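You operate a simulated robot arm through the tools that you are given. There is no shell and no other tool.

You are at the controls of a simulated robot arm. One attempt, no reset.

TASK
Wipe the clamped white offcut clean, switch the extractor off and lay the offcut on the rubber mat.
Fine: felt wiper back, cradle lever free. Set down upright: felt wiper. What is to be rubbed or washed off counts as gone when no trace of it is left.

The check looks at the end state, three seconds after you hand in, the way a careful person would. Anything else that was tipped, shoved, dropped, spilled or broken makes it a failure.

THE ROBOT
A 6-joint arm with a fingered hand, fixed in place. Base frame: the origin is at the foot of the arm, x ahead of it, y to its left, z up; the work surface is at about z = 87. Units: cm, rad, N and s.
With the tool pointing down near the work surface it reaches from about 30 to 70 cm from the base axis. Its first joint turns from -2.897 to 2.897 rad. Payload 4 kg.
The TCP is the grasp point between the finger pads, 2.2 cm short of the fingertips. In the tool frame z runs along the fingers and y along their closing line. The gripper opens to 11.2 cm. The gripper's body begins 6 cm behind the TCP. The gripper is a hand of 4 fingers: y runs from the thumb to the fingers, the wrist lies at [0, 0, -21.8] in the tool frame, and closing takes about 1.5 s.
Orientation is that of the tool frame in the base frame, as a unit quaternion [x, y, z, w]. With the fingers straight down and closing along the base's y, the tool's x points along the base's -x, its y along +y and its z along -z.

THE INTERFACE
- The arm moves only by the tool send_rows. Its argument "steps" is text: rows parted by semicolons, each of 7 numbers parted by spaces: the turn, a rotation vector about the base's x, y, z in rad, then the shift along the base's x, y, z in cm, then the opening in per cent of the stroke, from 0 (shut) to 100 (fully open). In form: ax ay az tx ty tz gripper; .... A call has 1 to 20 rows; each row is the pose to reach, as a shift and turn from the pose commanded when the call began. A row lasts 0.2 s, in which the tool goes at most 5 cm and 0.15 rad; a call with a longer step from one row to the next is refused whole, and so is a gripper value outside its range. Where a pose cannot be reached the arm comes as near as it can. A force on the tool above 40 N (or 10 N above the force at the start of the call, whichever is more), or a blocked arm, ends the call early, and 0.2 s more pass. The fingers move at their own pace (about 4.5 cm/s each) and stop on an object; they squeeze with about 28 N. The grip force told is the motor's: it shows also when the fingers shut on nothing. Time passes only in rows, and 0.2 s behind the last, so rows that repeat a pose let the fingers close. The reply holds the time, the measured pose of the TCP, the force on the tool along the base axes, the opening and the grip force, in the units named above and with some noise, with the torque about the TCP (base axes, N m) and any sound that the robot's microphone picked up.
- Cameras (640 x 400 px; columns grow to the right, rows downward): "scene" is fixed at [40.33, 65.34, 166.41]; the picture's right is [-0.94, -0.34, 0.00], its down [-0.22, 0.60, -0.77] and it looks along [0.27, -0.72, -0.64] (base axes); focal length 331 px, centre (320, 200). "wrist" rides on the gripper at [6.9, 0.4, -8.3] in the tool frame; the picture's right is [-0.06, 1.00, 0.00], its down [-0.77, -0.05, -0.64] and it looks along [-0.64, -0.04, 0.77] (tool axes); focal length 243 px, centre (320, 200). There is no depth. A picture from a camera that has moved, and an enlarged one, comes with that camera's place and axes in the base frame and with its lens. The place of the scene camera against the robot may be out by one fixed shift of up to 1.2 cm in any direction.
- get_image(camera): a new picture of that camera. The clock stands still meanwhile.
- set_grasp(shape): the hand has 4 fingers and takes this shape, open, in about a second: jaw (thumb against the fingers, like two jaws); tri (thumb and two fingers); tip (a fingertip pinch); poke (one finger out to press); point (the index stretched); flat (the hand flat); cup (the hand cupped); fist (a fist). The gripper value then closes the fingers along that shape, each until it touches; the sizes above hold for jaw. It gives what a move gives, with no picture.
- zoom(camera, box): a new picture of the part [left, top, right, bottom] of that camera's present view, enlarged. The clock stands still meanwhile.
- hand_in(): hands the job in; it is judged then, once.

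Nothing tells you positions but the pictures and the camera data. Unless the task says otherwise, let go and move clear before handing in.

The tools are called after "Emit:" by a JSON object that holds its "op" and its "data". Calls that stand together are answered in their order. send_rows: Moves the arm, as the interface text tells. Its arguments: {"type":"object","properties":{"steps":{"type":"string"}},"required":["steps"]} The other tools are called the same way: set_grasp (shape) gives the hand a shape; get_image (camera) takes a picture; zoom (camera, box) takes an enlarged picture of a part of a camera's view; hand_in () hands the job in.

At the start:

```text
time_s: 0.0
eef_pos: [39.64, -5.9, 122.98]
tcp_rot: [0.0, 1.0, 0.0, -0.001]
wrist_force: [-0.1, -1.2, -0.4]
wrist_torque: [0.02, 0.01, 0.02]
finger_gap: 11.22
gripper_force: 0.1
shape: jaw
```

scene: 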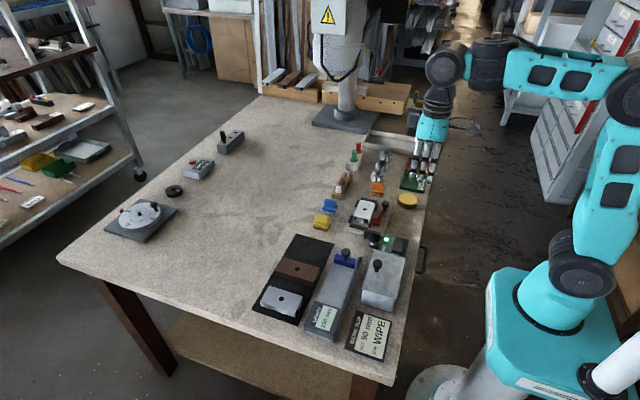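
wrist: 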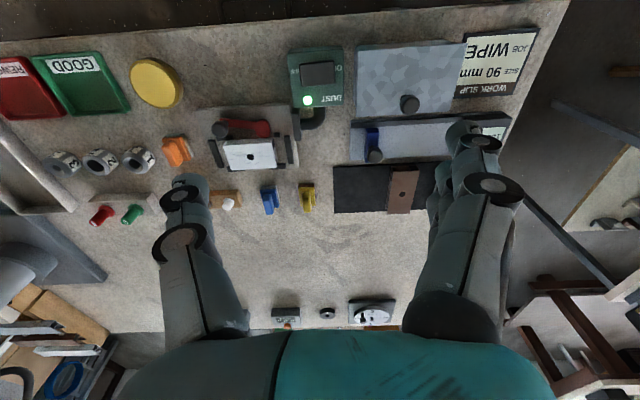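

I see a workbench with a cradle holding a white offcut, a green extractor switch box with a lit LED, a dark mat, and blocks with knobs near work slips. I'll zoom in to identify everything before moving.

Emit:
{"op": "zoom", "data": {"camera": "scene", "box": [240, 220, 440, 360]}}

Emit:
{"op": "zoom", "data": {"camera": "scene", "box": [310, 130, 450, 260]}}

Emit:
{"op": "zoom", "data": {"camera": "wrist", "box": [200, 20, 360, 220]}}

Emit:
{"op": "zoom", "data": {"camera": "wrist", "box": [320, 20, 560, 230]}}

Emit:
{"op": "zoom", "data": {"camera": "scene", "box": [90, 120, 260, 250]}}

```text
2.86 times, centred on (340, 290) of scene
camera zoom: at [40.33, 65.34, 166.41], right [-0.94, -0.34, 0.0], down [-0.22, 0.6, -0.77], along [0.27, -0.72, -0.64], focal length 947 px, centre (263, -57)
```

zoom: 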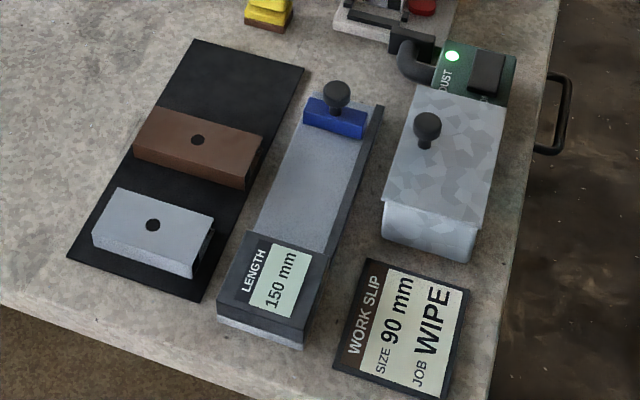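

```text
3.08 times, centred on (380, 195) of scene
camera zoom: at [40.33, 65.34, 166.41], right [-0.94, -0.34, 0.0], down [-0.22, 0.6, -0.77], along [0.27, -0.72, -0.64], focal length 1019 px, centre (135, 215)
```

zoom: 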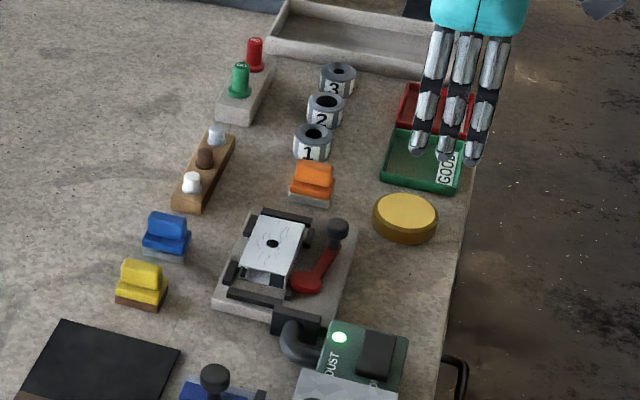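

```text
2.00 times, centred on (280, 120) of wrist
camera zoom: at [32.62, -5.47, 131.25], right [0.06, 1.0, 0.0], down [0.77, -0.05, 0.64], along [0.64, -0.04, -0.77], focal length 485 px, centre (400, 360)
```

zoom: 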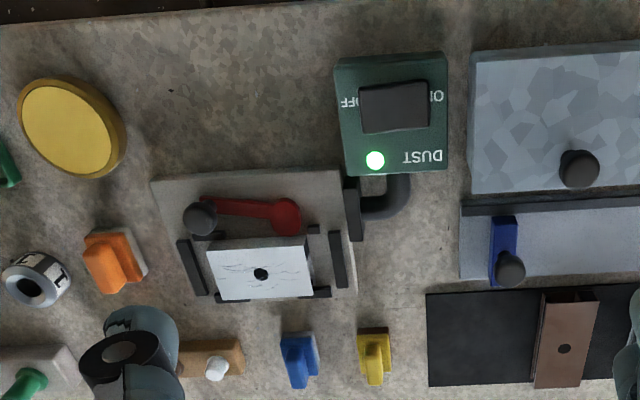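

```text
1.90 times, centred on (440, 125) of wrist
camera zoom: at [32.62, -5.47, 131.25], right [0.06, 1.0, 0.0], down [0.77, -0.05, 0.64], along [0.64, -0.04, -0.77], focal length 462 px, centre (91, 343)
```

zoom: 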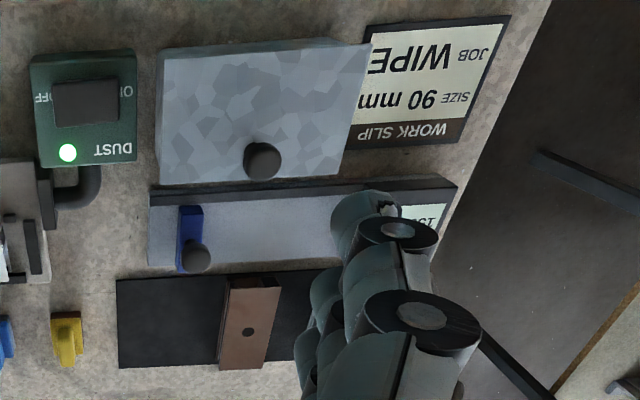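

```text
3.08 times, centred on (175, 185) of scene
camera zoom: at [40.33, 65.34, 166.41], right [-0.94, -0.34, 0.0], down [-0.22, 0.6, -0.77], along [0.27, -0.72, -0.64], focal length 1019 px, centre (766, 246)
```

zoom: 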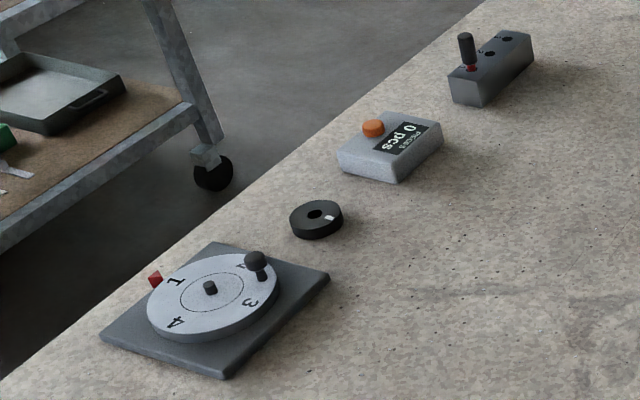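

The bench shows several two-tone hand tools (orange, blue, yellow) and a cradle with a red lever. I'll enlarge each to tell the felt wiper from the others and read the offcut's marks.

Emit:
{"op": "zoom", "data": {"camera": "scene", "box": [340, 190, 410, 234]}}

Emit:
{"op": "zoom", "data": {"camera": "scene", "box": [305, 170, 395, 236]}}

Emit:
{"op": "zoom", "data": {"camera": "wrist", "box": [205, 105, 315, 175]}}

Emit:
{"op": "zoom", "data": {"camera": "wrist", "box": [150, 120, 330, 230]}}

Emit:
{"op": "zoom", "data": {"camera": "scene", "box": [360, 225, 430, 270]}}

```text
9.09 times, centred on (375, 212) of scene
camera zoom: at [40.33, 65.34, 166.41], right [-0.94, -0.34, 0.0], down [-0.22, 0.6, -0.77], along [0.27, -0.72, -0.64], focal length 3012 px, centre (-180, 91)
```

zoom: 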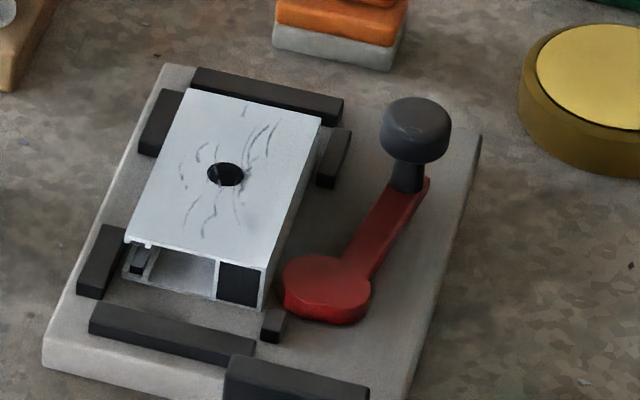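

```text
6.06 times, centred on (350, 203) of scene
camera zoom: at [40.33, 65.34, 166.41], right [-0.94, -0.34, 0.0], down [-0.22, 0.6, -0.77], along [0.27, -0.72, -0.64], focal length 2008 px, centre (138, 182)
```

zoom: 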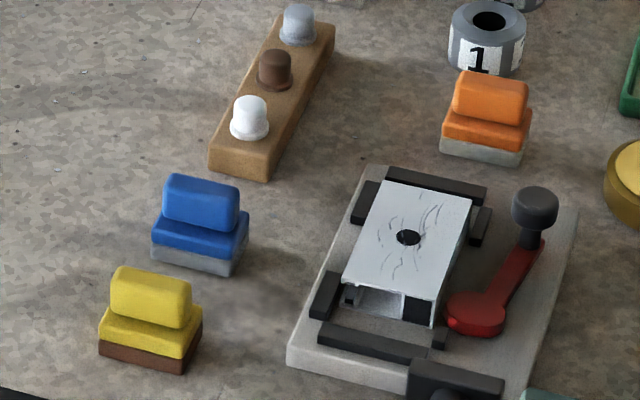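

```text
5.71 times, centred on (260, 140) of wrist
camera zoom: at [32.62, -5.47, 131.25], right [0.06, 1.0, 0.0], down [0.77, -0.05, 0.64], along [0.64, -0.04, -0.77], focal length 1386 px, centre (663, 543)
```

zoom: 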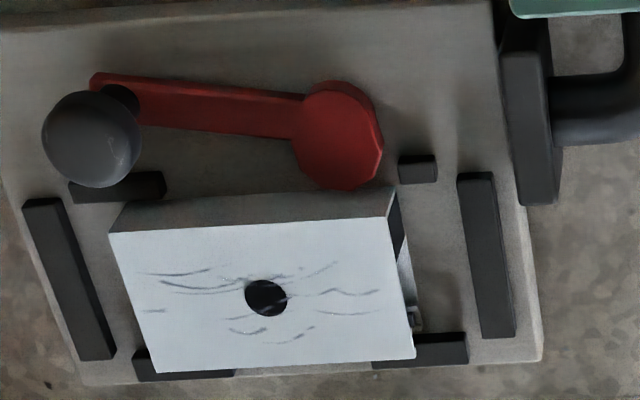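

```text
3.56 times, centred on (240, 175) of wrist
camera zoom: at [32.62, -5.47, 131.25], right [0.06, 1.0, 0.0], down [0.77, -0.05, 0.64], along [0.64, -0.04, -0.77], focal length 863 px, centre (604, 289)
```

zoom: 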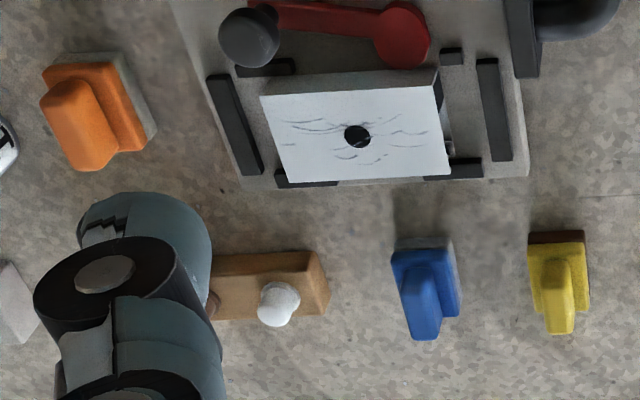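

```text
8.89 times, centred on (395, 248) of scene
camera zoom: at [40.33, 65.34, 166.41], right [-0.94, -0.34, 0.0], down [-0.22, 0.6, -0.77], along [0.27, -0.72, -0.64], focal length 2945 px, centre (-347, -222)
```

zoom: 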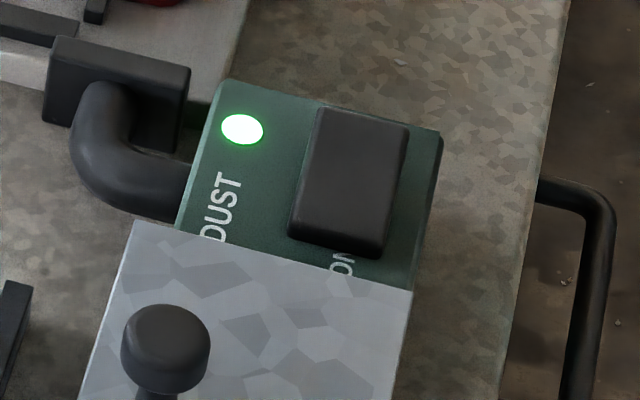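

Offcut is about 9 × 5 cm around (55, -20), the lever knob near (48, -23). Next I'll zoom tightly on the three wipers to identify the felt one.

Emit:
{"op": "zoom", "data": {"camera": "scene", "box": [366, 176, 390, 200]}}

Emit:
{"op": "zoom", "data": {"camera": "scene", "box": [310, 194, 346, 234]}}

Emit:
{"op": "zoom", "data": {"camera": "wrist", "box": [155, 130, 195, 170]}}

Emit:
{"op": "zoom", "data": {"camera": "wrist", "box": [255, 175, 325, 220]}}

```text
16.00 times, centred on (378, 188) of scene
camera zoom: at [40.33, 65.34, 166.41], right [-0.94, -0.34, 0.0], down [-0.22, 0.6, -0.77], along [0.27, -0.72, -0.64], focal length 5301 px, centre (-608, 392)
```

zoom: 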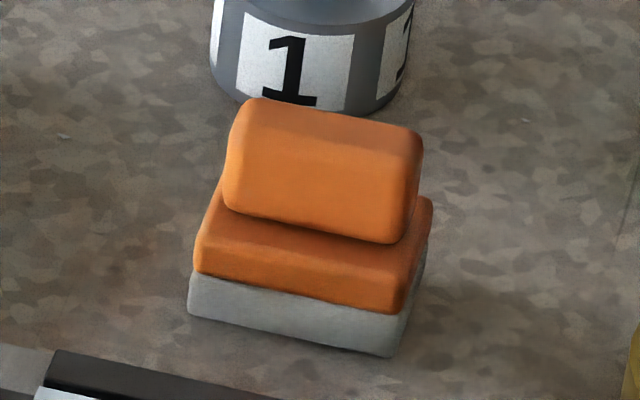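

```text
10.00 times, centred on (328, 214) of scene
camera zoom: at [40.33, 65.34, 166.41], right [-0.94, -0.34, 0.0], down [-0.22, 0.6, -0.77], along [0.27, -0.72, -0.64], focal length 3313 px, centre (240, 60)
```

zoom: 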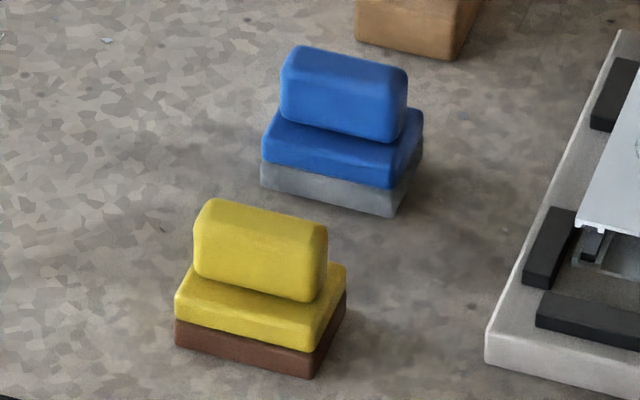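

```text
10.00 times, centred on (175, 150) of wrist
camera zoom: at [32.62, -5.47, 131.25], right [0.06, 1.0, 0.0], down [0.77, -0.05, 0.64], along [0.64, -0.04, -0.77], focal length 2426 px, centre (1770, 700)
```

zoom: 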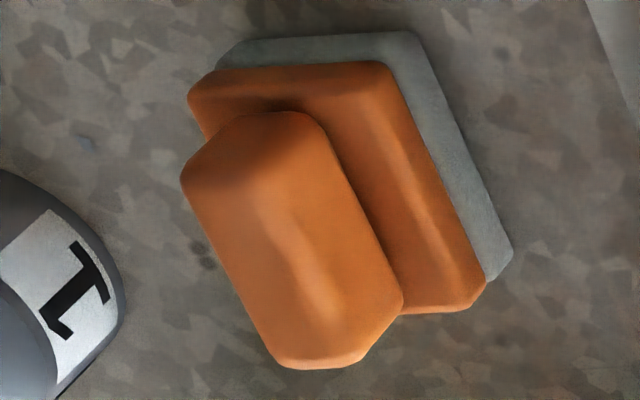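

```text
8.89 times, centred on (290, 198) of wrist
camera zoom: at [32.62, -5.47, 131.25], right [0.06, 1.0, 0.0], down [0.77, -0.05, 0.64], along [0.64, -0.04, -0.77], focal length 2157 px, centre (587, 222)
```

zoom: 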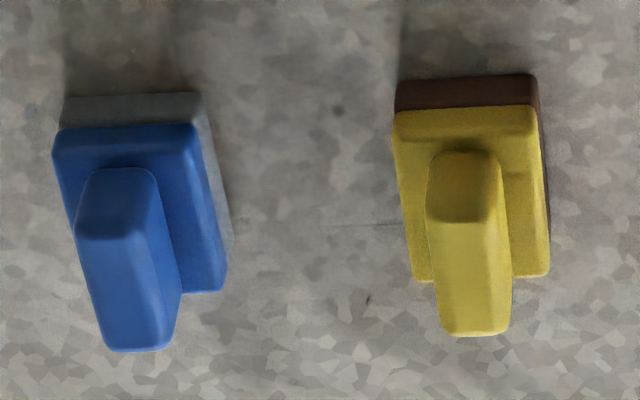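

The wipers have different pads: orange pale-grey, blue mid-grey, yellow brown. I'll zoom further onto the pad faces to compare texture.

Emit:
{"op": "zoom", "data": {"camera": "scene", "box": [369, 190, 383, 199]}}

Emit:
{"op": "zoom", "data": {"camera": "scene", "box": [320, 208, 340, 220]}}

Emit:
{"op": "zoom", "data": {"camera": "scene", "box": [312, 222, 332, 234]}}

Emit:
{"op": "zoom", "data": {"camera": "wrist", "box": [165, 128, 190, 150]}}

Emit:
{"op": "zoom", "data": {"camera": "wrist", "box": [258, 180, 288, 205]}}

```text
16.00 times, centred on (376, 194) of scene
camera zoom: at [40.33, 65.34, 166.41], right [-0.94, -0.34, 0.0], down [-0.22, 0.6, -0.77], along [0.27, -0.72, -0.64], focal length 5301 px, centre (-576, 288)
```

zoom: 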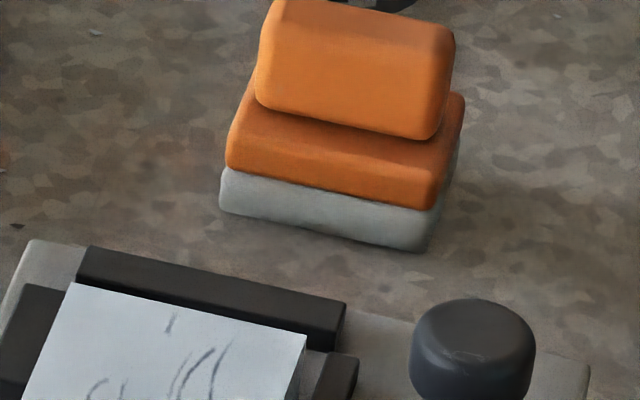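

```text
16.00 times, centred on (330, 214) of scene
camera zoom: at [40.33, 65.34, 166.41], right [-0.94, -0.34, 0.0], down [-0.22, 0.6, -0.77], along [0.27, -0.72, -0.64], focal length 5301 px, centre (160, -24)
```

zoom: 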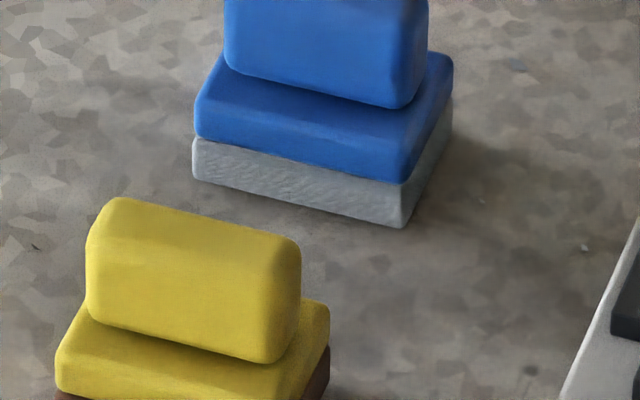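

```text
16.00 times, centred on (322, 228) of scene
camera zoom: at [40.33, 65.34, 166.41], right [-0.94, -0.34, 0.0], down [-0.22, 0.6, -0.77], along [0.27, -0.72, -0.64], focal length 5301 px, centre (288, -248)
```

zoom: 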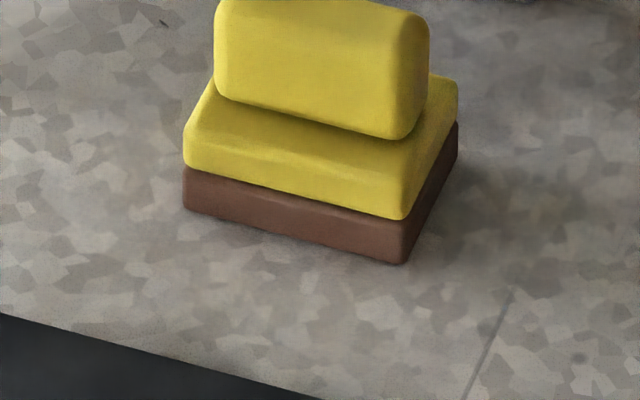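

```text
16.00 times, centred on (178, 139) of wrist
camera zoom: at [32.62, -5.47, 131.25], right [0.06, 1.0, 0.0], down [0.77, -0.05, 0.64], along [0.64, -0.04, -0.77], focal length 3882 px, centre (2600, 1176)
```

zoom: 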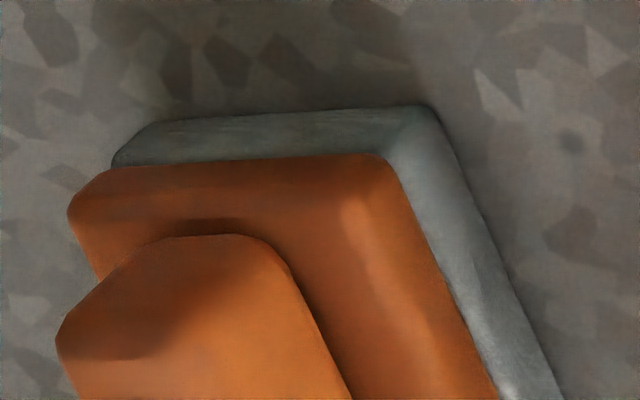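

```text
16.00 times, centred on (273, 192) of wrist
camera zoom: at [32.62, -5.47, 131.25], right [0.06, 1.0, 0.0], down [0.77, -0.05, 0.64], along [0.64, -0.04, -0.77], focal length 3882 px, centre (1072, 320)
```

zoom: 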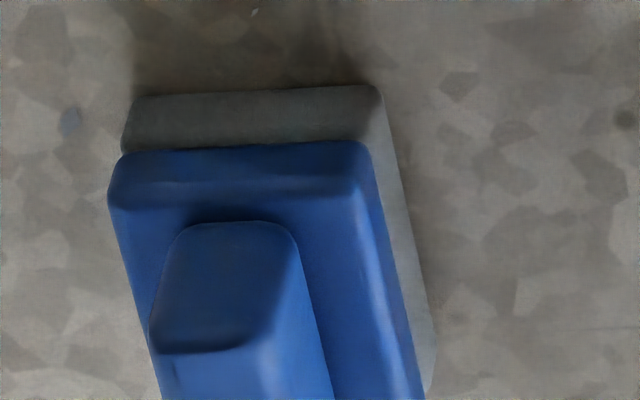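

The orange pad has soft rounded edges while blue's looks sharper and textured; I want a closer view to be sure. I'll lower the camera to about 20 cm over that area, staying well above everything.

Emit:
{"op": "send_rows", "data": {"steps": "0 0 0 2.4 -2 -3 100; 0 0 0 4.8 -4 -6 100; 0 0 0 7.2 -6 -9 100; 0 0 0 9.6 -8 -12 100; 0 0 0 12 -10 -15 100; 0 0 0 12 -10 -17 100"}}

Emit:
{"op": "get_image", "data": {"camera": "wrist"}}

```text
time_s: 1.4
eef_pos: [51.66, -15.89, 105.79]
tcp_rot: [0.0, 1.0, 0.0, 0.0]
wrist_force: [-0.7, 0.1, 0.5]
wrist_torque: [0.02, 0.01, 0.03]
finger_gap: 11.19
gripper_force: 0.0
shape: jaw
```

```text
taken
camera wrist: at [44.65, -15.49, 114.21], right [0.06, 1.0, 0.0], down [0.77, -0.05, 0.64], along [0.64, -0.04, -0.77], focal length 243 px, centre (320, 200)
```

wrist: 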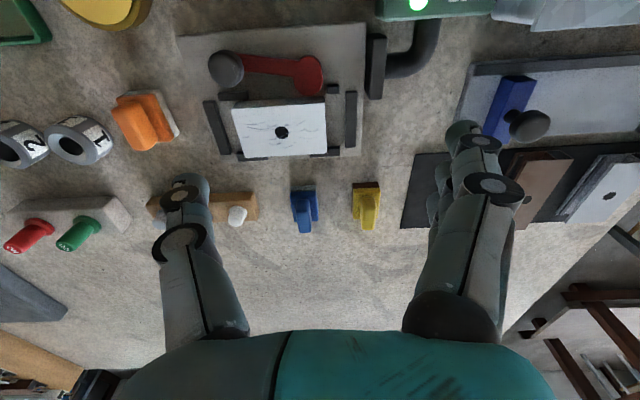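

Emit:
{"op": "zoom", "data": {"camera": "wrist", "box": [280, 170, 330, 240]}}

Emit:
{"op": "zoom", "data": {"camera": "wrist", "box": [335, 170, 400, 240]}}

Emit:
{"op": "zoom", "data": {"camera": "wrist", "box": [95, 80, 195, 160]}}

Emit:
{"op": "zoom", "data": {"camera": "wrist", "box": [180, 20, 400, 170]}}

```text
5.71 times, centred on (305, 205) of wrist
camera zoom: at [44.65, -15.49, 114.21], right [0.06, 1.0, 0.0], down [0.77, -0.05, 0.64], along [0.64, -0.04, -0.77], focal length 1386 px, centre (406, 171)
```

zoom: 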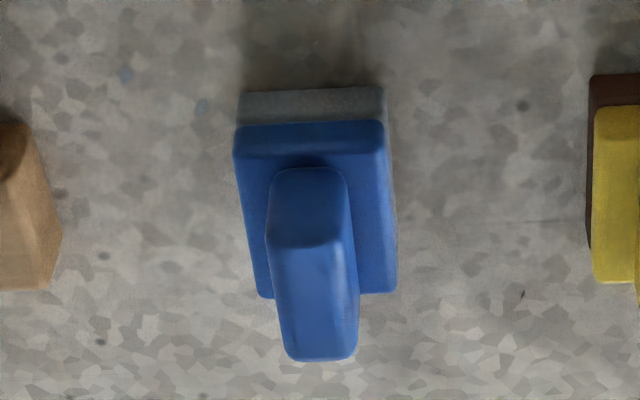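

```text
5.71 times, centred on (368, 205) of wrist
camera zoom: at [44.65, -15.49, 114.21], right [0.06, 1.0, 0.0], down [0.77, -0.05, 0.64], along [0.64, -0.04, -0.77], focal length 1386 px, centre (49, 171)
```

zoom: 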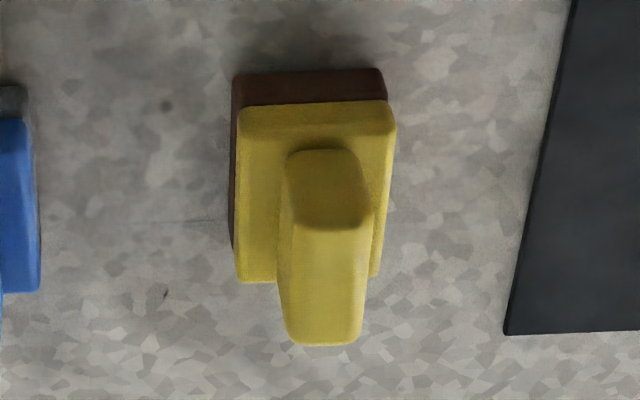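

```text
5.00 times, centred on (145, 120) of wrist
camera zoom: at [44.65, -15.49, 114.21], right [0.06, 1.0, 0.0], down [0.77, -0.05, 0.64], along [0.64, -0.04, -0.77], focal length 1213 px, centre (1195, 600)
```

zoom: 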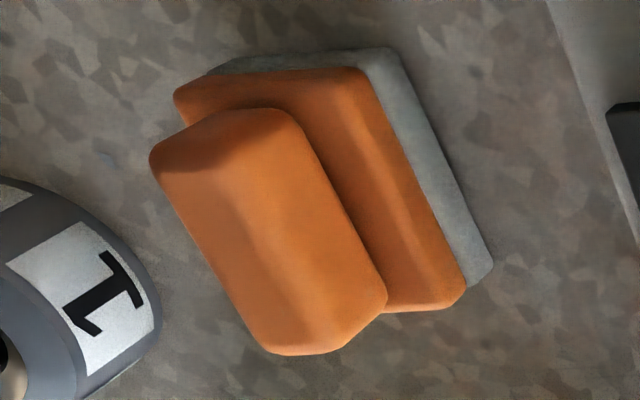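

```text
2.67 times, centred on (290, 95) of wrist
camera zoom: at [44.65, -15.49, 114.21], right [0.06, 1.0, 0.0], down [0.77, -0.05, 0.64], along [0.64, -0.04, -0.77], focal length 647 px, centre (400, 480)
```

zoom: 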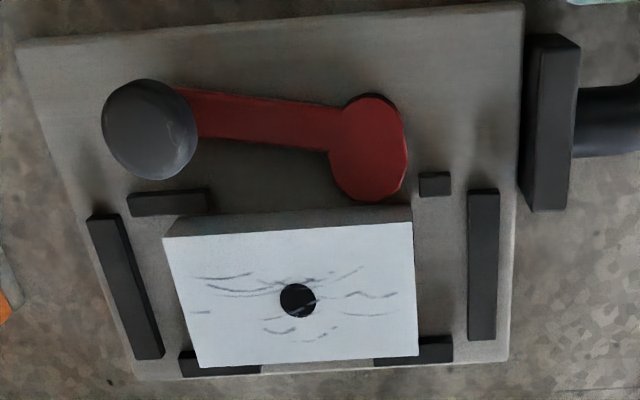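

Still leaning to orange as felt, but I want a flatter viewing angle onto the pad sides. I'll back off and tilt the hand forward so the camera looks lower across the bench.

Emit:
{"op": "send_rows", "data": {"steps": "0 -0.13 0 -2 0 -1 100; 0 -0.26 0 -4 0 -2 100; 0 -0.4 0 -6 0 -3 100; 0 -0.4 0 -6 0 -3 100"}}

Emit:
{"op": "get_image", "data": {"camera": "wrist"}}

```text
time_s: 2.4
eef_pos: [45.54, -15.96, 102.75]
tcp_rot: [-0.001, 0.98, 0.0, 0.2]
wrist_force: [0.0, -0.2, -0.1]
wrist_torque: [-0.01, -0.01, 0.0]
finger_gap: 11.22
gripper_force: 0.1
shape: jaw
```

```text
taken
camera wrist: at [35.89, -15.46, 107.75], right [0.06, 1.0, 0.03], down [0.45, -0.05, 0.89], along [0.89, -0.04, -0.46], focal length 243 px, centre (320, 200)
```

wrist: 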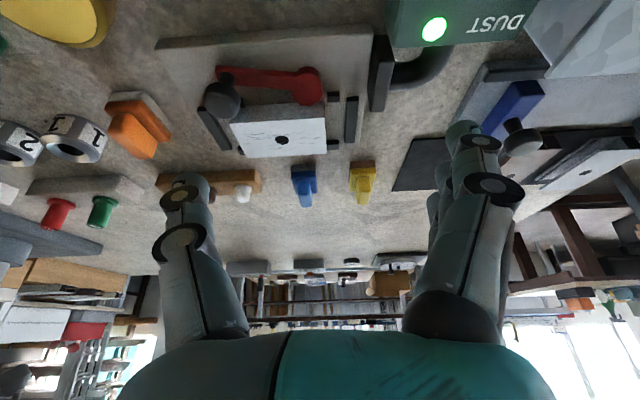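

Emit:
{"op": "zoom", "data": {"camera": "wrist", "box": [284, 155, 384, 215]}}

Emit:
{"op": "zoom", "data": {"camera": "wrist", "box": [284, 158, 324, 184]}}

Emit:
{"op": "zoom", "data": {"camera": "wrist", "box": [95, 80, 185, 165]}}

Emit:
{"op": "zoom", "data": {"camera": "wrist", "box": [190, 50, 380, 170]}}

```text
6.40 times, centred on (334, 185) of wrist
camera zoom: at [35.89, -15.46, 107.75], right [0.06, 1.0, 0.03], down [0.45, -0.05, 0.89], along [0.89, -0.04, -0.46], focal length 1553 px, centre (230, 296)
```

zoom: 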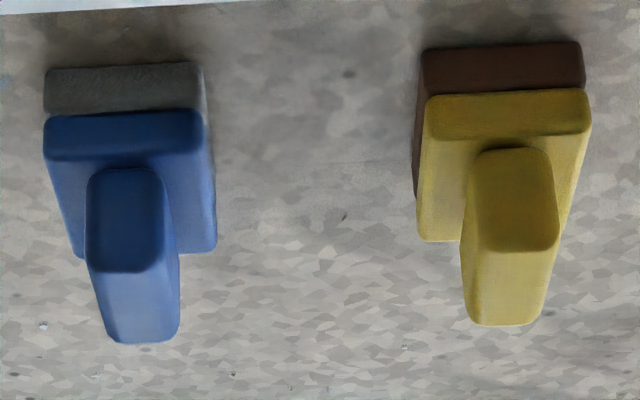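

```text
15.38 times, centred on (304, 171) of wrist
camera zoom: at [35.89, -15.46, 107.75], right [0.06, 1.0, 0.03], down [0.45, -0.05, 0.89], along [0.89, -0.04, -0.46], focal length 3733 px, centre (566, 646)
```

zoom: 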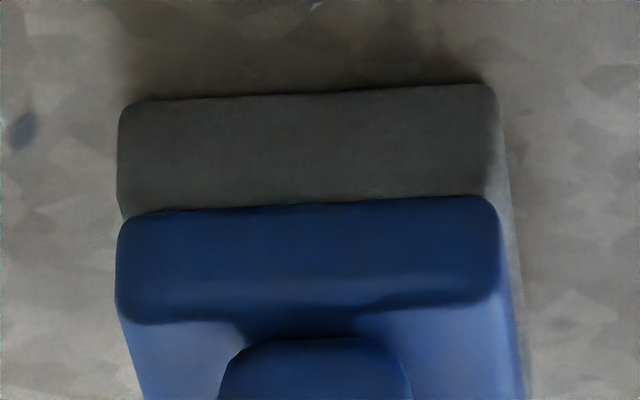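

```text
4.71 times, centred on (140, 122) of wrist
camera zoom: at [35.89, -15.46, 107.75], right [0.06, 1.0, 0.03], down [0.45, -0.05, 0.89], along [0.89, -0.04, -0.46], focal length 1142 px, centre (1167, 565)
```

zoom: 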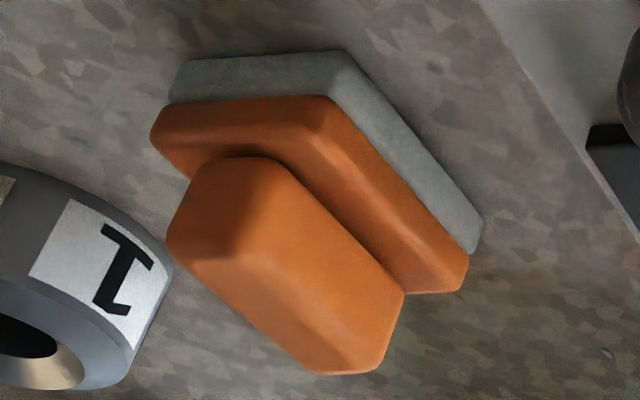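

```text
3.33 times, centred on (285, 110) of wrist
camera zoom: at [35.89, -15.46, 107.75], right [0.06, 1.0, 0.03], down [0.45, -0.05, 0.89], along [0.89, -0.04, -0.46], focal length 809 px, centre (437, 500)
```

zoom: 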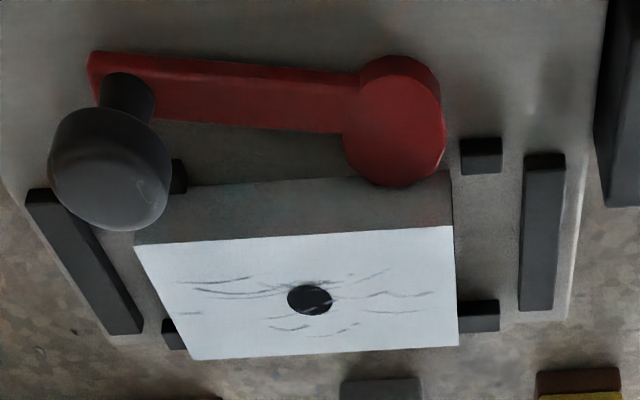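

I take the orange tool (pale, soft round-edged pad) as the felt wiper: pad about x 51–56, y -37 to -33, handle top near z 91.5. The offcut top is at about z 90.6, x 52.3–57.7, y -24.6 to -15.5. Next I go above the wiper with the hand upright and part-closed.

Emit:
{"op": "send_rows", "data": {"steps": "0 0.13 0 1.3 -3.2 0.5 80; 0 0.26 0 2.6 -6.4 0.5 60; 0 0.4 0 3.9 -9.6 0.5 50; 0 0.4 0 5.2 -12.8 0 50; 0 0.4 0 6.5 -16 -0.5 50; 0 0.4 0 7.86 -19.1 -1 50; 0 0.4 0 7.86 -19.1 -1 50"}}

Emit:
{"op": "get_image", "data": {"camera": "wrist"}}

Emit:
{"op": "get_image", "data": {"camera": "scene"}}

```text
time_s: 4.0
eef_pos: [53.47, -35.01, 101.82]
tcp_rot: [0.001, 1.0, 0.0, 0.0]
wrist_force: [0.9, 0.3, -0.5]
wrist_torque: [-0.06, 0.01, 0.01]
finger_gap: 5.65
gripper_force: 0.1
shape: jaw
```

```text
taken
camera wrist: at [46.55, -34.51, 110.32], right [0.06, 1.0, 0.0], down [0.77, -0.05, 0.64], along [0.64, -0.04, -0.77], focal length 243 px, centre (320, 200)
```

wrist: 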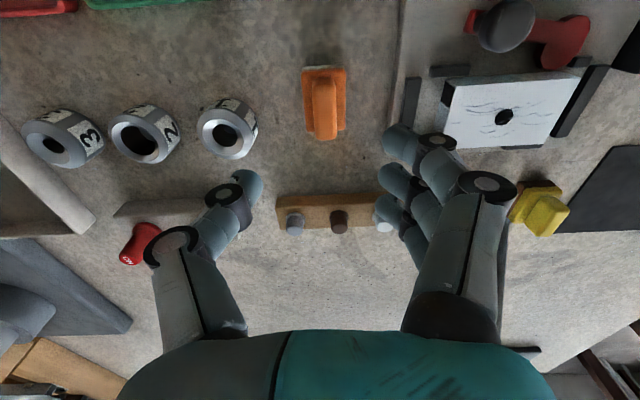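

```text
taken
```

scene: 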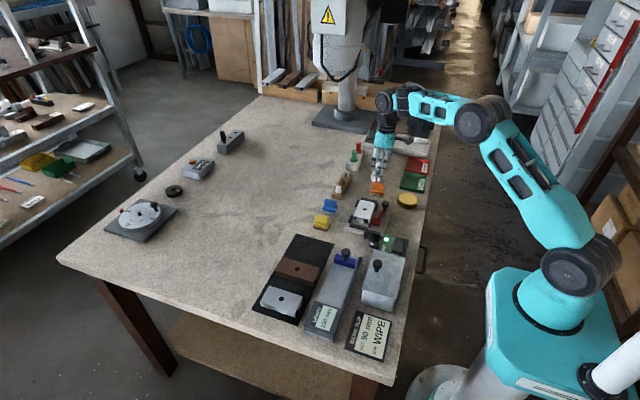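

The orange wiper is now right below the hand, lined up with the closing line. I'll zoom to refine its position before descending.

Emit:
{"op": "zoom", "data": {"camera": "wrist", "box": [280, 50, 370, 150]}}

Emit:
{"op": "zoom", "data": {"camera": "scene", "box": [340, 130, 420, 200]}}

```text
4.00 times, centred on (325, 100) of wrist
camera zoom: at [46.55, -34.51, 110.32], right [0.06, 1.0, 0.0], down [0.77, -0.05, 0.64], along [0.64, -0.04, -0.77], focal length 970 px, centre (300, 600)
```

zoom: 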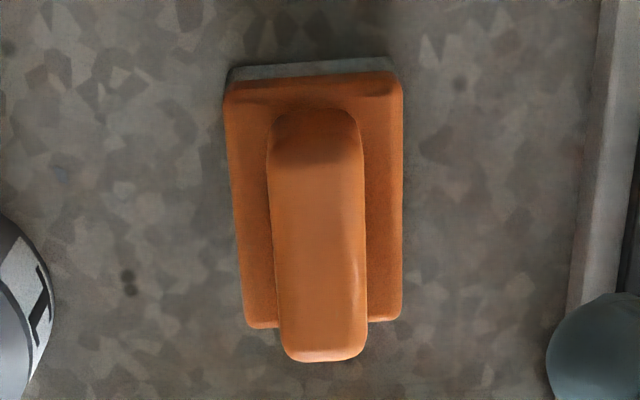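

```text
5.71 times, centred on (380, 165) of scene
camera zoom: at [40.33, 65.34, 166.41], right [-0.94, -0.34, 0.0], down [-0.22, 0.6, -0.77], along [0.27, -0.72, -0.64], focal length 1893 px, centre (-23, 400)
```

zoom: 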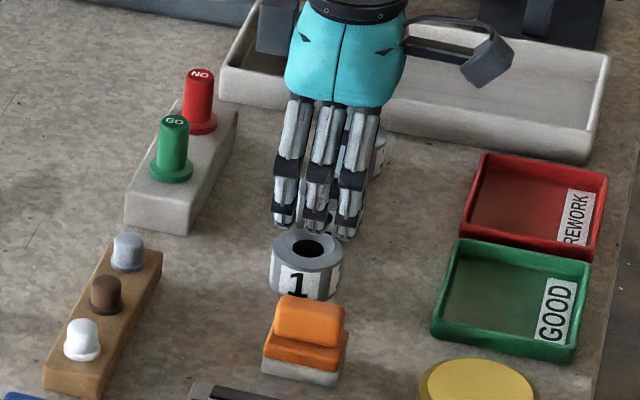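

The wiper's centre is at about (53.5, -34.55) with a 1.8 cm wide handle topping out near z 91.8. I'll descend so the fingertips straddle the handle just above its shoulder, then look before closing.

Emit:
{"op": "send_rows", "data": {"steps": "0 0 0 0.1 0.45 -3 50; 0 0 0 0.1 0.45 -6 50; 0 0 0 0.1 0.45 -8 50; 0 0 0 0.1 0.45 -9.5 50; 0 0 0 0.1 0.45 -9.9 50; 0 0 0 0.1 0.45 -9.9 50"}}

Emit:
{"op": "get_image", "data": {"camera": "wrist"}}

Emit:
{"op": "zoom", "data": {"camera": "scene", "box": [350, 150, 410, 210]}}

```text
time_s: 5.4
eef_pos: [53.36, -34.47, 91.92]
tcp_rot: [-0.001, 1.0, 0.001, 0.0]
wrist_force: [-0.9, -0.5, 0.1]
wrist_torque: [-0.01, -0.03, 0.0]
finger_gap: 5.65
gripper_force: 0.0
shape: jaw
```

```text
taken
camera wrist: at [46.5, -34.15, 100.33], right [0.06, 1.0, 0.0], down [0.77, -0.05, 0.64], along [0.64, -0.04, -0.77], focal length 243 px, centre (320, 200)
```

wrist: 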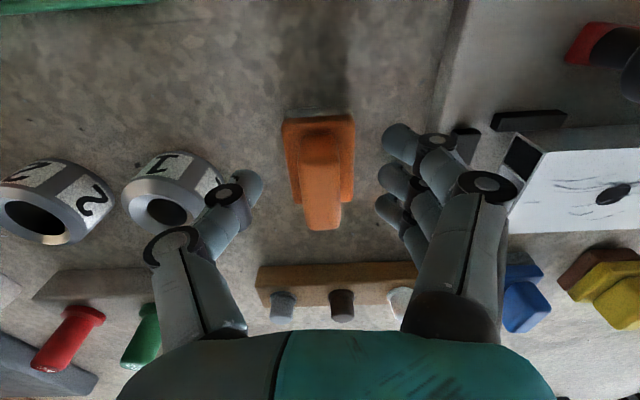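

```text
6.67 times, centred on (380, 180) of scene
camera zoom: at [40.33, 65.34, 166.41], right [-0.94, -0.34, 0.0], down [-0.22, 0.6, -0.77], along [0.27, -0.72, -0.64], focal length 2209 px, centre (-80, 333)
```

zoom: 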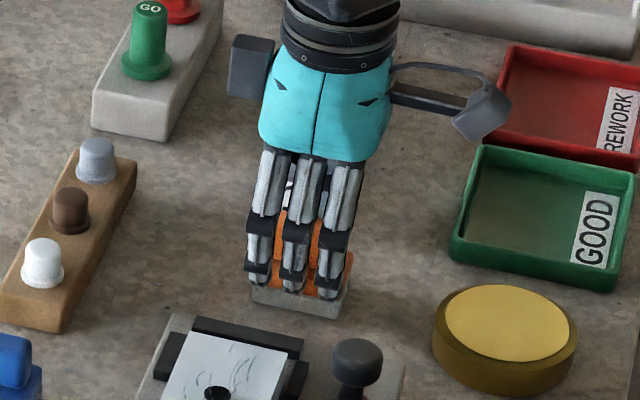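

The fingers straddle the handle with clearance from ring 1. I close on it now.

Emit:
{"op": "send_rows", "data": {"steps": "0 0 0 0 0 0 30; 0 0 0 0 0 0 20; 0 0 0 0 0 0 10; 0 0 0 0 0 0 0; 0 0 0 0 0 0 0; 0 0 0 0 0 0 0; 0 0 0 0 0 0 0; 0 0 0 0 0 0 0"}}

Emit:
{"op": "get_image", "data": {"camera": "wrist"}}

```text
time_s: 7.2
eef_pos: [53.54, -34.57, 92.15]
tcp_rot: [0.0, 1.0, 0.0, 0.0]
wrist_force: [0.2, -0.6, 0.1]
wrist_torque: [0.03, -0.03, 0.03]
finger_gap: 1.27
gripper_force: 27.3
shape: jaw
```

```text
taken
camera wrist: at [46.49, -34.16, 100.35], right [0.06, 1.0, 0.0], down [0.77, -0.05, 0.64], along [0.64, -0.04, -0.77], focal length 243 px, centre (320, 200)
```

wrist: 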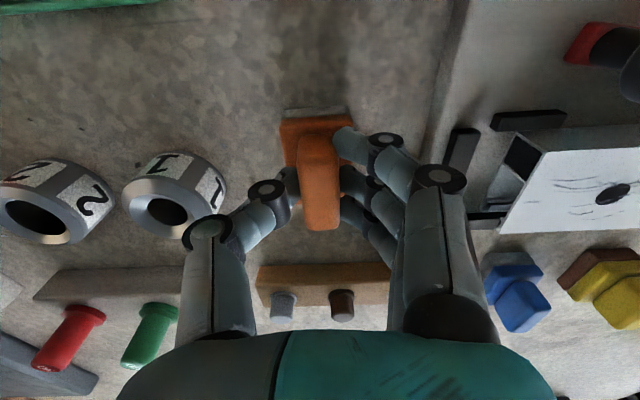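

Grip is firm (27 N) with the pad bottom 5.1 cm below the TCP. I lift the wiper and carry it over the left end of the offcut, then lower just above contact.

Emit:
{"op": "send_rows", "data": {"steps": "0 0 0 0 0 1 0; 0 0 0 0 0 3 0; 0 0 0 0 0 6 0; 0 0 0 0 0 8 0; 0 0 0 0.5 4 8 0; 0 0 0 1 8 8 0; 0 0 0 1.3 11.55 8 0; 0 0 0 1.3 11.55 6 0; 0 0 0 1.3 11.55 4.6 0; 0 0 0 1.3 11.55 4.6 0"}}

Emit:
{"op": "get_image", "data": {"camera": "wrist"}}

Emit:
{"op": "zoom", "data": {"camera": "scene", "box": [330, 160, 420, 240]}}

```text
time_s: 9.4
eef_pos: [54.78, -23.01, 96.62]
tcp_rot: [0.0, 1.0, 0.0, 0.0]
wrist_force: [-0.1, -1.0, -0.6]
wrist_torque: [0.04, 0.04, -0.01]
finger_gap: 1.26
gripper_force: 28.0
shape: jaw
```

```text
taken
camera wrist: at [47.81, -22.61, 104.95], right [0.06, 1.0, 0.0], down [0.77, -0.05, 0.64], along [0.64, -0.04, -0.77], focal length 243 px, centre (320, 200)
```

wrist: 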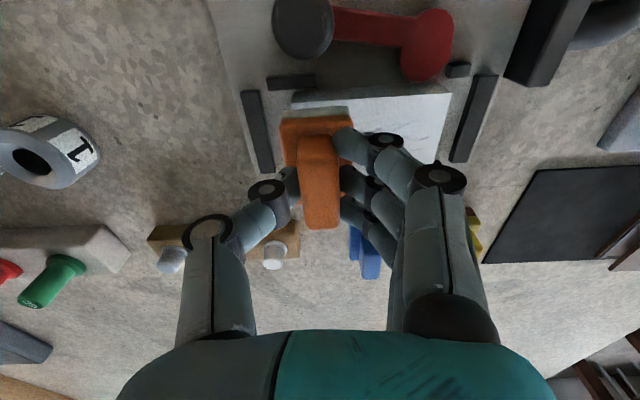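

```text
5.00 times, centred on (375, 200) of scene
camera zoom: at [40.33, 65.34, 166.41], right [-0.94, -0.34, 0.0], down [-0.22, 0.6, -0.77], along [0.27, -0.72, -0.64], focal length 1657 px, centre (45, 200)
```

zoom: 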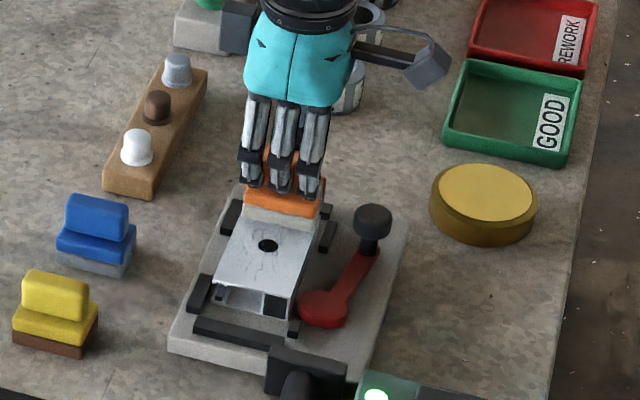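

The wiper is over the offcut's left end, about 1 cm above it. I lower gently to contact and check the force.

Emit:
{"op": "send_rows", "data": {"steps": "0 0 0 0 0 -0.4 0; 0 0 0 0 0 -0.7 0; 0 0 0 0 0 -0.9 0; 0 0 0 0 0 -0.9 0"}}

```text
time_s: 10.4
eef_pos: [54.86, -22.94, 95.75]
tcp_rot: [0.0, 1.0, 0.0, 0.001]
wrist_force: [-0.1, -0.5, 5.1]
wrist_torque: [0.01, -0.01, 0.01]
finger_gap: 1.25
gripper_force: 27.6
shape: jaw
```

Light contact with about 5 N. I stroke along the offcut's length and back, pressing slightly more, then look.

Emit:
{"op": "send_rows", "data": {"steps": "0 0 0 -0.1 -0.2 -0.08 0; 0 0 0 -0.1 0.6 -0.08 0; 0 0 0 -0.1 1.4 -0.08 0; 0 0 0 -0.1 2.2 -0.08 0; 0 0 0 -0.1 3 -0.08 0; 0 0 0 -0.1 3.8 -0.08 0; 0 0 0 -0.1 4.6 -0.08 0; 0 0 0 -0.1 5.4 -0.08 0; 0 0 0 -0.1 6.2 -0.08 0; 0 0 0 0.3 6.2 -0.08 0; 0 0 0 0.4 5.4 -0.08 0; 0 0 0 0.4 4.6 -0.08 0; 0 0 0 0.4 3.8 -0.08 0; 0 0 0 0.4 3 -0.08 0; 0 0 0 0.4 2.2 -0.08 0; 0 0 0 0.4 1.4 -0.08 0; 0 0 0 0.4 0.6 -0.08 0; 0 0 0 0.4 -0.2 -0.08 0; 0 0 0 0 -0.2 -0.08 0"}}

Emit:
{"op": "zoom", "data": {"camera": "scene", "box": [340, 180, 400, 234]}}

Emit:
{"op": "get_image", "data": {"camera": "wrist"}}

```text
time_s: 12.0
eef_pos: [54.82, -19.03, 95.89]
tcp_rot: [0.004, 1.0, -0.002, 0.003]
wrist_force: [-0.1, 0.0, 1.3]
wrist_torque: [-0.01, 0.03, 0.02]
finger_gap: 1.35
gripper_force: 27.4
shape: jaw
stopped in row 7: the force on the tool passed its limit at 43 N (the readings are from after the stop); the commanded pose is now the measured one
```

```text
7.41 times, centred on (370, 207) of scene
camera zoom: at [40.33, 65.34, 166.41], right [-0.94, -0.34, 0.0], down [-0.22, 0.6, -0.77], along [0.27, -0.72, -0.64], focal length 2454 px, centre (-50, 148)
```

zoom: 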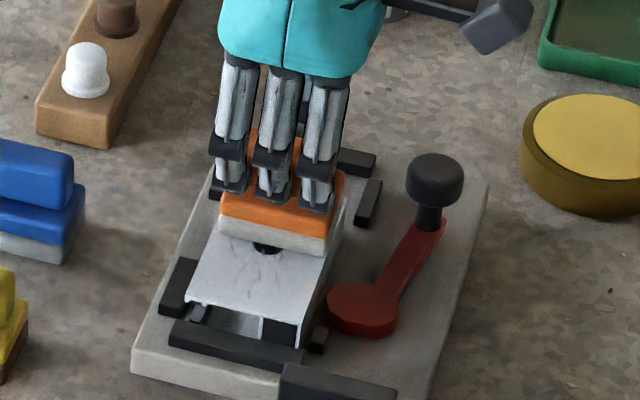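

```text
taken
camera wrist: at [47.8, -18.57, 104.23], right [0.07, 1.0, 0.0], down [0.76, -0.05, 0.65], along [0.65, -0.05, -0.76], focal length 243 px, centre (320, 200)
```

wrist: 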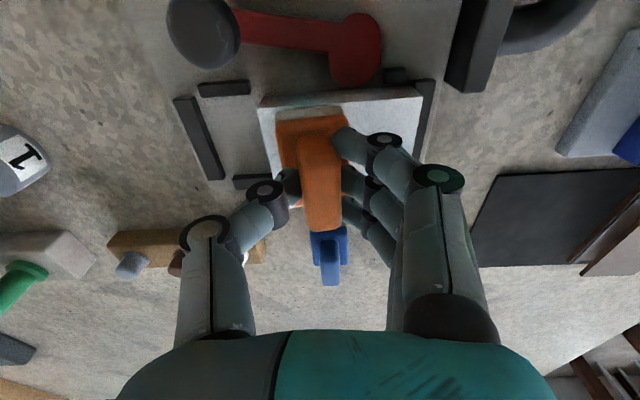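

The offcut slid about 2 cm toward +y until it met the end bar, and the force limit stopped the stroke; it now sits against that bar. I'll lift the wiper a little and inspect the offcut, cradle and wiper before continuing more lightly.

Emit:
{"op": "send_rows", "data": {"steps": "0 0 0 0 0 0.5 0; 0 0 0 0 0 2 0; 0 0 0 0 -3 4 0; 0 0 0 0 -7 5 0; 0 0 0 0 -8.5 5 0; 0 0 0 0 -8.5 5 0"}}

Emit:
{"op": "get_image", "data": {"camera": "wrist"}}

Emit:
{"op": "zoom", "data": {"camera": "scene", "box": [340, 185, 400, 235]}}

```text
time_s: 13.4
eef_pos: [54.76, -27.6, 100.71]
tcp_rot: [0.003, 1.0, -0.002, 0.003]
wrist_force: [0.1, 0.1, -0.4]
wrist_torque: [0.01, 0.03, 0.01]
finger_gap: 1.34
gripper_force: 27.8
shape: jaw
```

```text
taken
camera wrist: at [47.82, -27.12, 109.09], right [0.07, 1.0, 0.0], down [0.76, -0.05, 0.65], along [0.65, -0.05, -0.76], focal length 243 px, centre (320, 200)
```

wrist: 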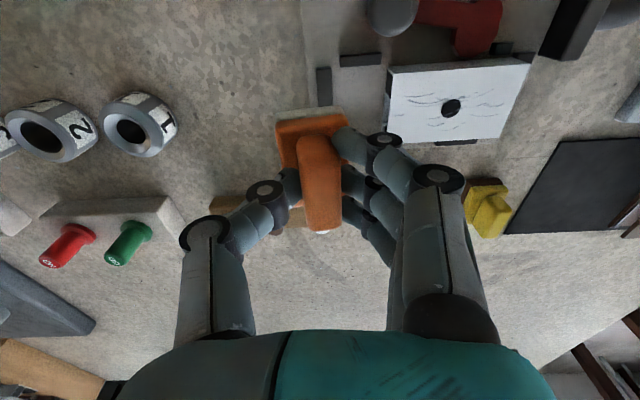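

```text
8.00 times, centred on (370, 210) of scene
camera zoom: at [40.33, 65.34, 166.41], right [-0.94, -0.34, 0.0], down [-0.22, 0.6, -0.77], along [0.27, -0.72, -0.64], focal length 2650 px, centre (-80, 120)
```

zoom: 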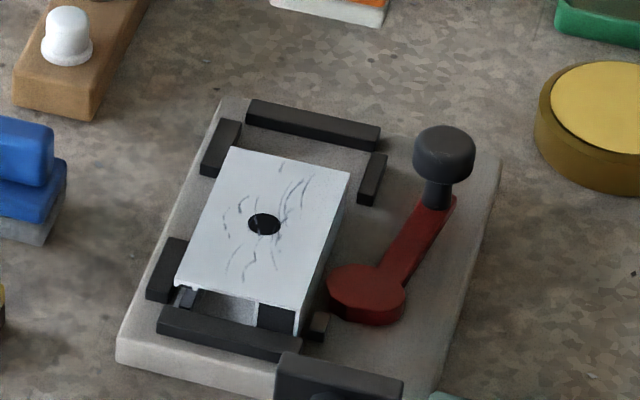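

Emit:
{"op": "zoom", "data": {"camera": "wrist", "box": [370, 40, 550, 160]}}

Emit:
{"op": "zoom", "data": {"camera": "scene", "box": [352, 200, 384, 232]}}

Emit:
{"op": "zoom", "data": {"camera": "scene", "box": [355, 140, 405, 200]}}

```text
3.33 times, centred on (460, 100) of wrist
camera zoom: at [47.82, -27.12, 109.09], right [0.07, 1.0, 0.0], down [0.76, -0.05, 0.65], along [0.65, -0.05, -0.76], focal length 809 px, centre (-147, 533)
```

zoom: 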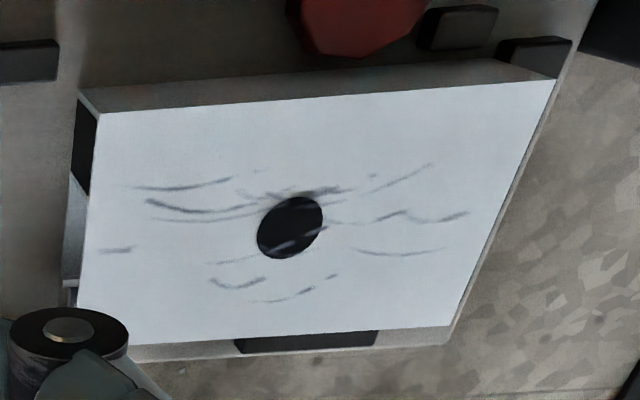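

```text
12.50 times, centred on (368, 216) of scene
camera zoom: at [40.33, 65.34, 166.41], right [-0.94, -0.34, 0.0], down [-0.22, 0.6, -0.77], along [0.27, -0.72, -0.64], focal length 4141 px, centre (-280, 0)
```

zoom: 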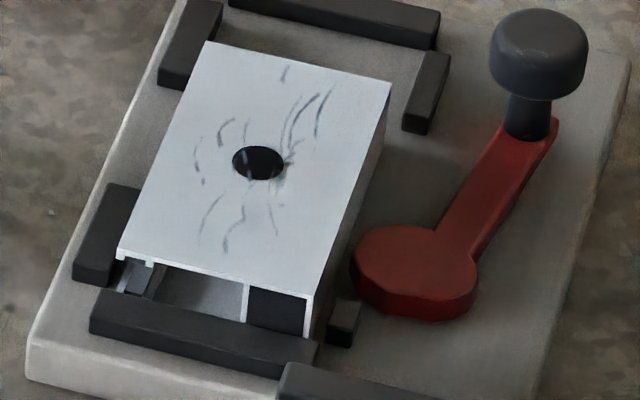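

```text
6.67 times, centred on (380, 170) of scene
camera zoom: at [40.33, 65.34, 166.41], right [-0.94, -0.34, 0.0], down [-0.22, 0.6, -0.77], along [0.27, -0.72, -0.64], focal length 2209 px, centre (-80, 400)
```

zoom: 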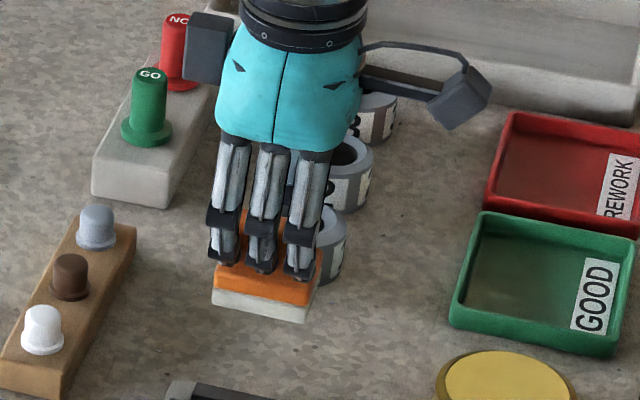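

The marks are all still there because the offcut mostly slid along with the pad; it's now seated against the +y bar, which will hold it for strokes in that direction. I'll set down lightly again at its left end and first try small rubs across the width, where the stops and cam hold it.

Emit:
{"op": "send_rows", "data": {"steps": "0.004 0.006 0.008 0.1 3.5 0 0; 0.004 0.006 0.008 0.18 6.9 -1 0; 0.004 0.006 0.008 0.18 6.9 -3.5 0; 0.004 0.006 0.008 0.18 6.9 -4.5 0; 0.004 0.006 0.008 0.18 6.9 -4.8 0; 0.004 0.006 0.008 0.18 6.9 -5.0 0; 0.004 0.006 0.008 0.18 6.9 -5.0 0"}}

```text
time_s: 15.0
eef_pos: [54.9, -20.67, 95.98]
tcp_rot: [0.001, 1.0, -0.001, 0.0]
wrist_force: [0.8, -0.1, 3.0]
wrist_torque: [0.05, 0.0, 0.01]
finger_gap: 1.34
gripper_force: 27.4
shape: jaw
```

Contact at about 3 N. I'll do a short test rub across the width at this spot and check the force and result.

Emit:
{"op": "send_rows", "data": {"steps": "0 0 0 0.3 0 0 0; 0 0 0 0.6 0 0 0; 0 0 0 0.3 0 0 0; 0 0 0 0 0 0 0; 0 0 0 -0.3 0 0 0; 0 0 0 -0.6 0 0 0; 0 0 0 -0.3 0 0 0; 0 0 0 0 0 0 0; 0 0 0 0.4 0 0 0; 0 0 0 0.6 0 0 0; 0 0 0 0.2 0 0 0; 0 0 0 -0.2 0 0 0; 0 0 0 -0.5 0 0 0; 0 0 0 0 0 0 0"}}

```text
time_s: 18.0
eef_pos: [54.99, -20.58, 95.88]
tcp_rot: [0.001, 1.0, -0.002, 0.0]
wrist_force: [-1.1, -0.8, 0.5]
wrist_torque: [0.01, 0.0, -0.01]
finger_gap: 1.33
gripper_force: 28.2
shape: jaw
```

Emit:
{"op": "send_rows", "data": {"steps": "0 0 0 0 0 1 0; 0 0 0 0 -3 3 0; 0 0 0 0 -6.5 4 0; 0 0 0 0 -6.5 4 0"}}

Emit:
{"op": "zoom", "data": {"camera": "wrist", "box": [370, 40, 550, 160]}}

Emit:
{"op": "zoom", "data": {"camera": "scene", "box": [352, 200, 384, 232]}}

```text
time_s: 19.0
eef_pos: [54.85, -27.15, 99.96]
tcp_rot: [0.0, 1.0, -0.001, 0.0]
wrist_force: [0.1, 0.2, -0.5]
wrist_torque: [0.01, 0.01, 0.0]
finger_gap: 1.33
gripper_force: 28.1
shape: jaw
```

```text
3.33 times, centred on (460, 100) of wrist
camera zoom: at [47.9, -26.69, 108.45], right [0.06, 1.0, 0.0], down [0.76, -0.05, 0.64], along [0.64, -0.04, -0.77], focal length 809 px, centre (-147, 533)
```

zoom: 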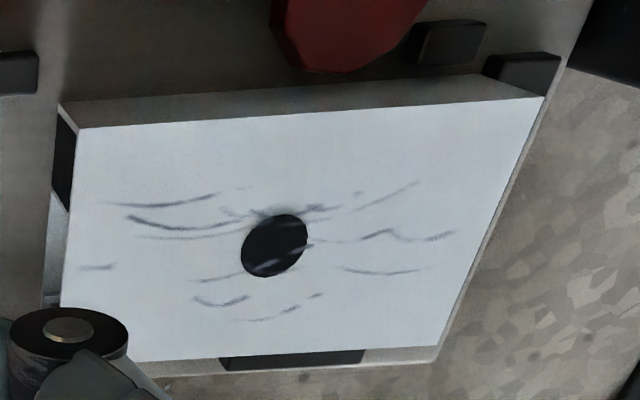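

```text
12.50 times, centred on (368, 216) of scene
camera zoom: at [40.33, 65.34, 166.41], right [-0.94, -0.34, 0.0], down [-0.22, 0.6, -0.77], along [0.27, -0.72, -0.64], focal length 4141 px, centre (-280, 0)
```

zoom: 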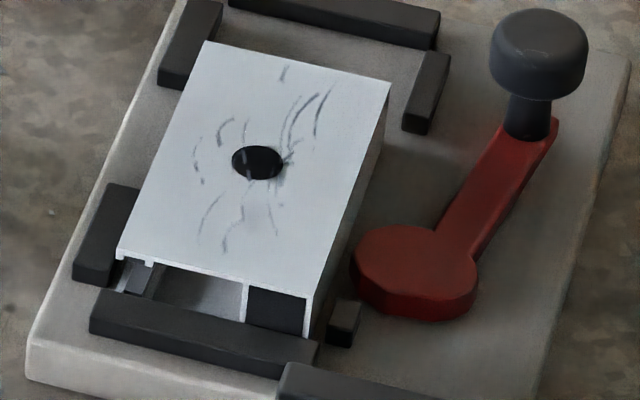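

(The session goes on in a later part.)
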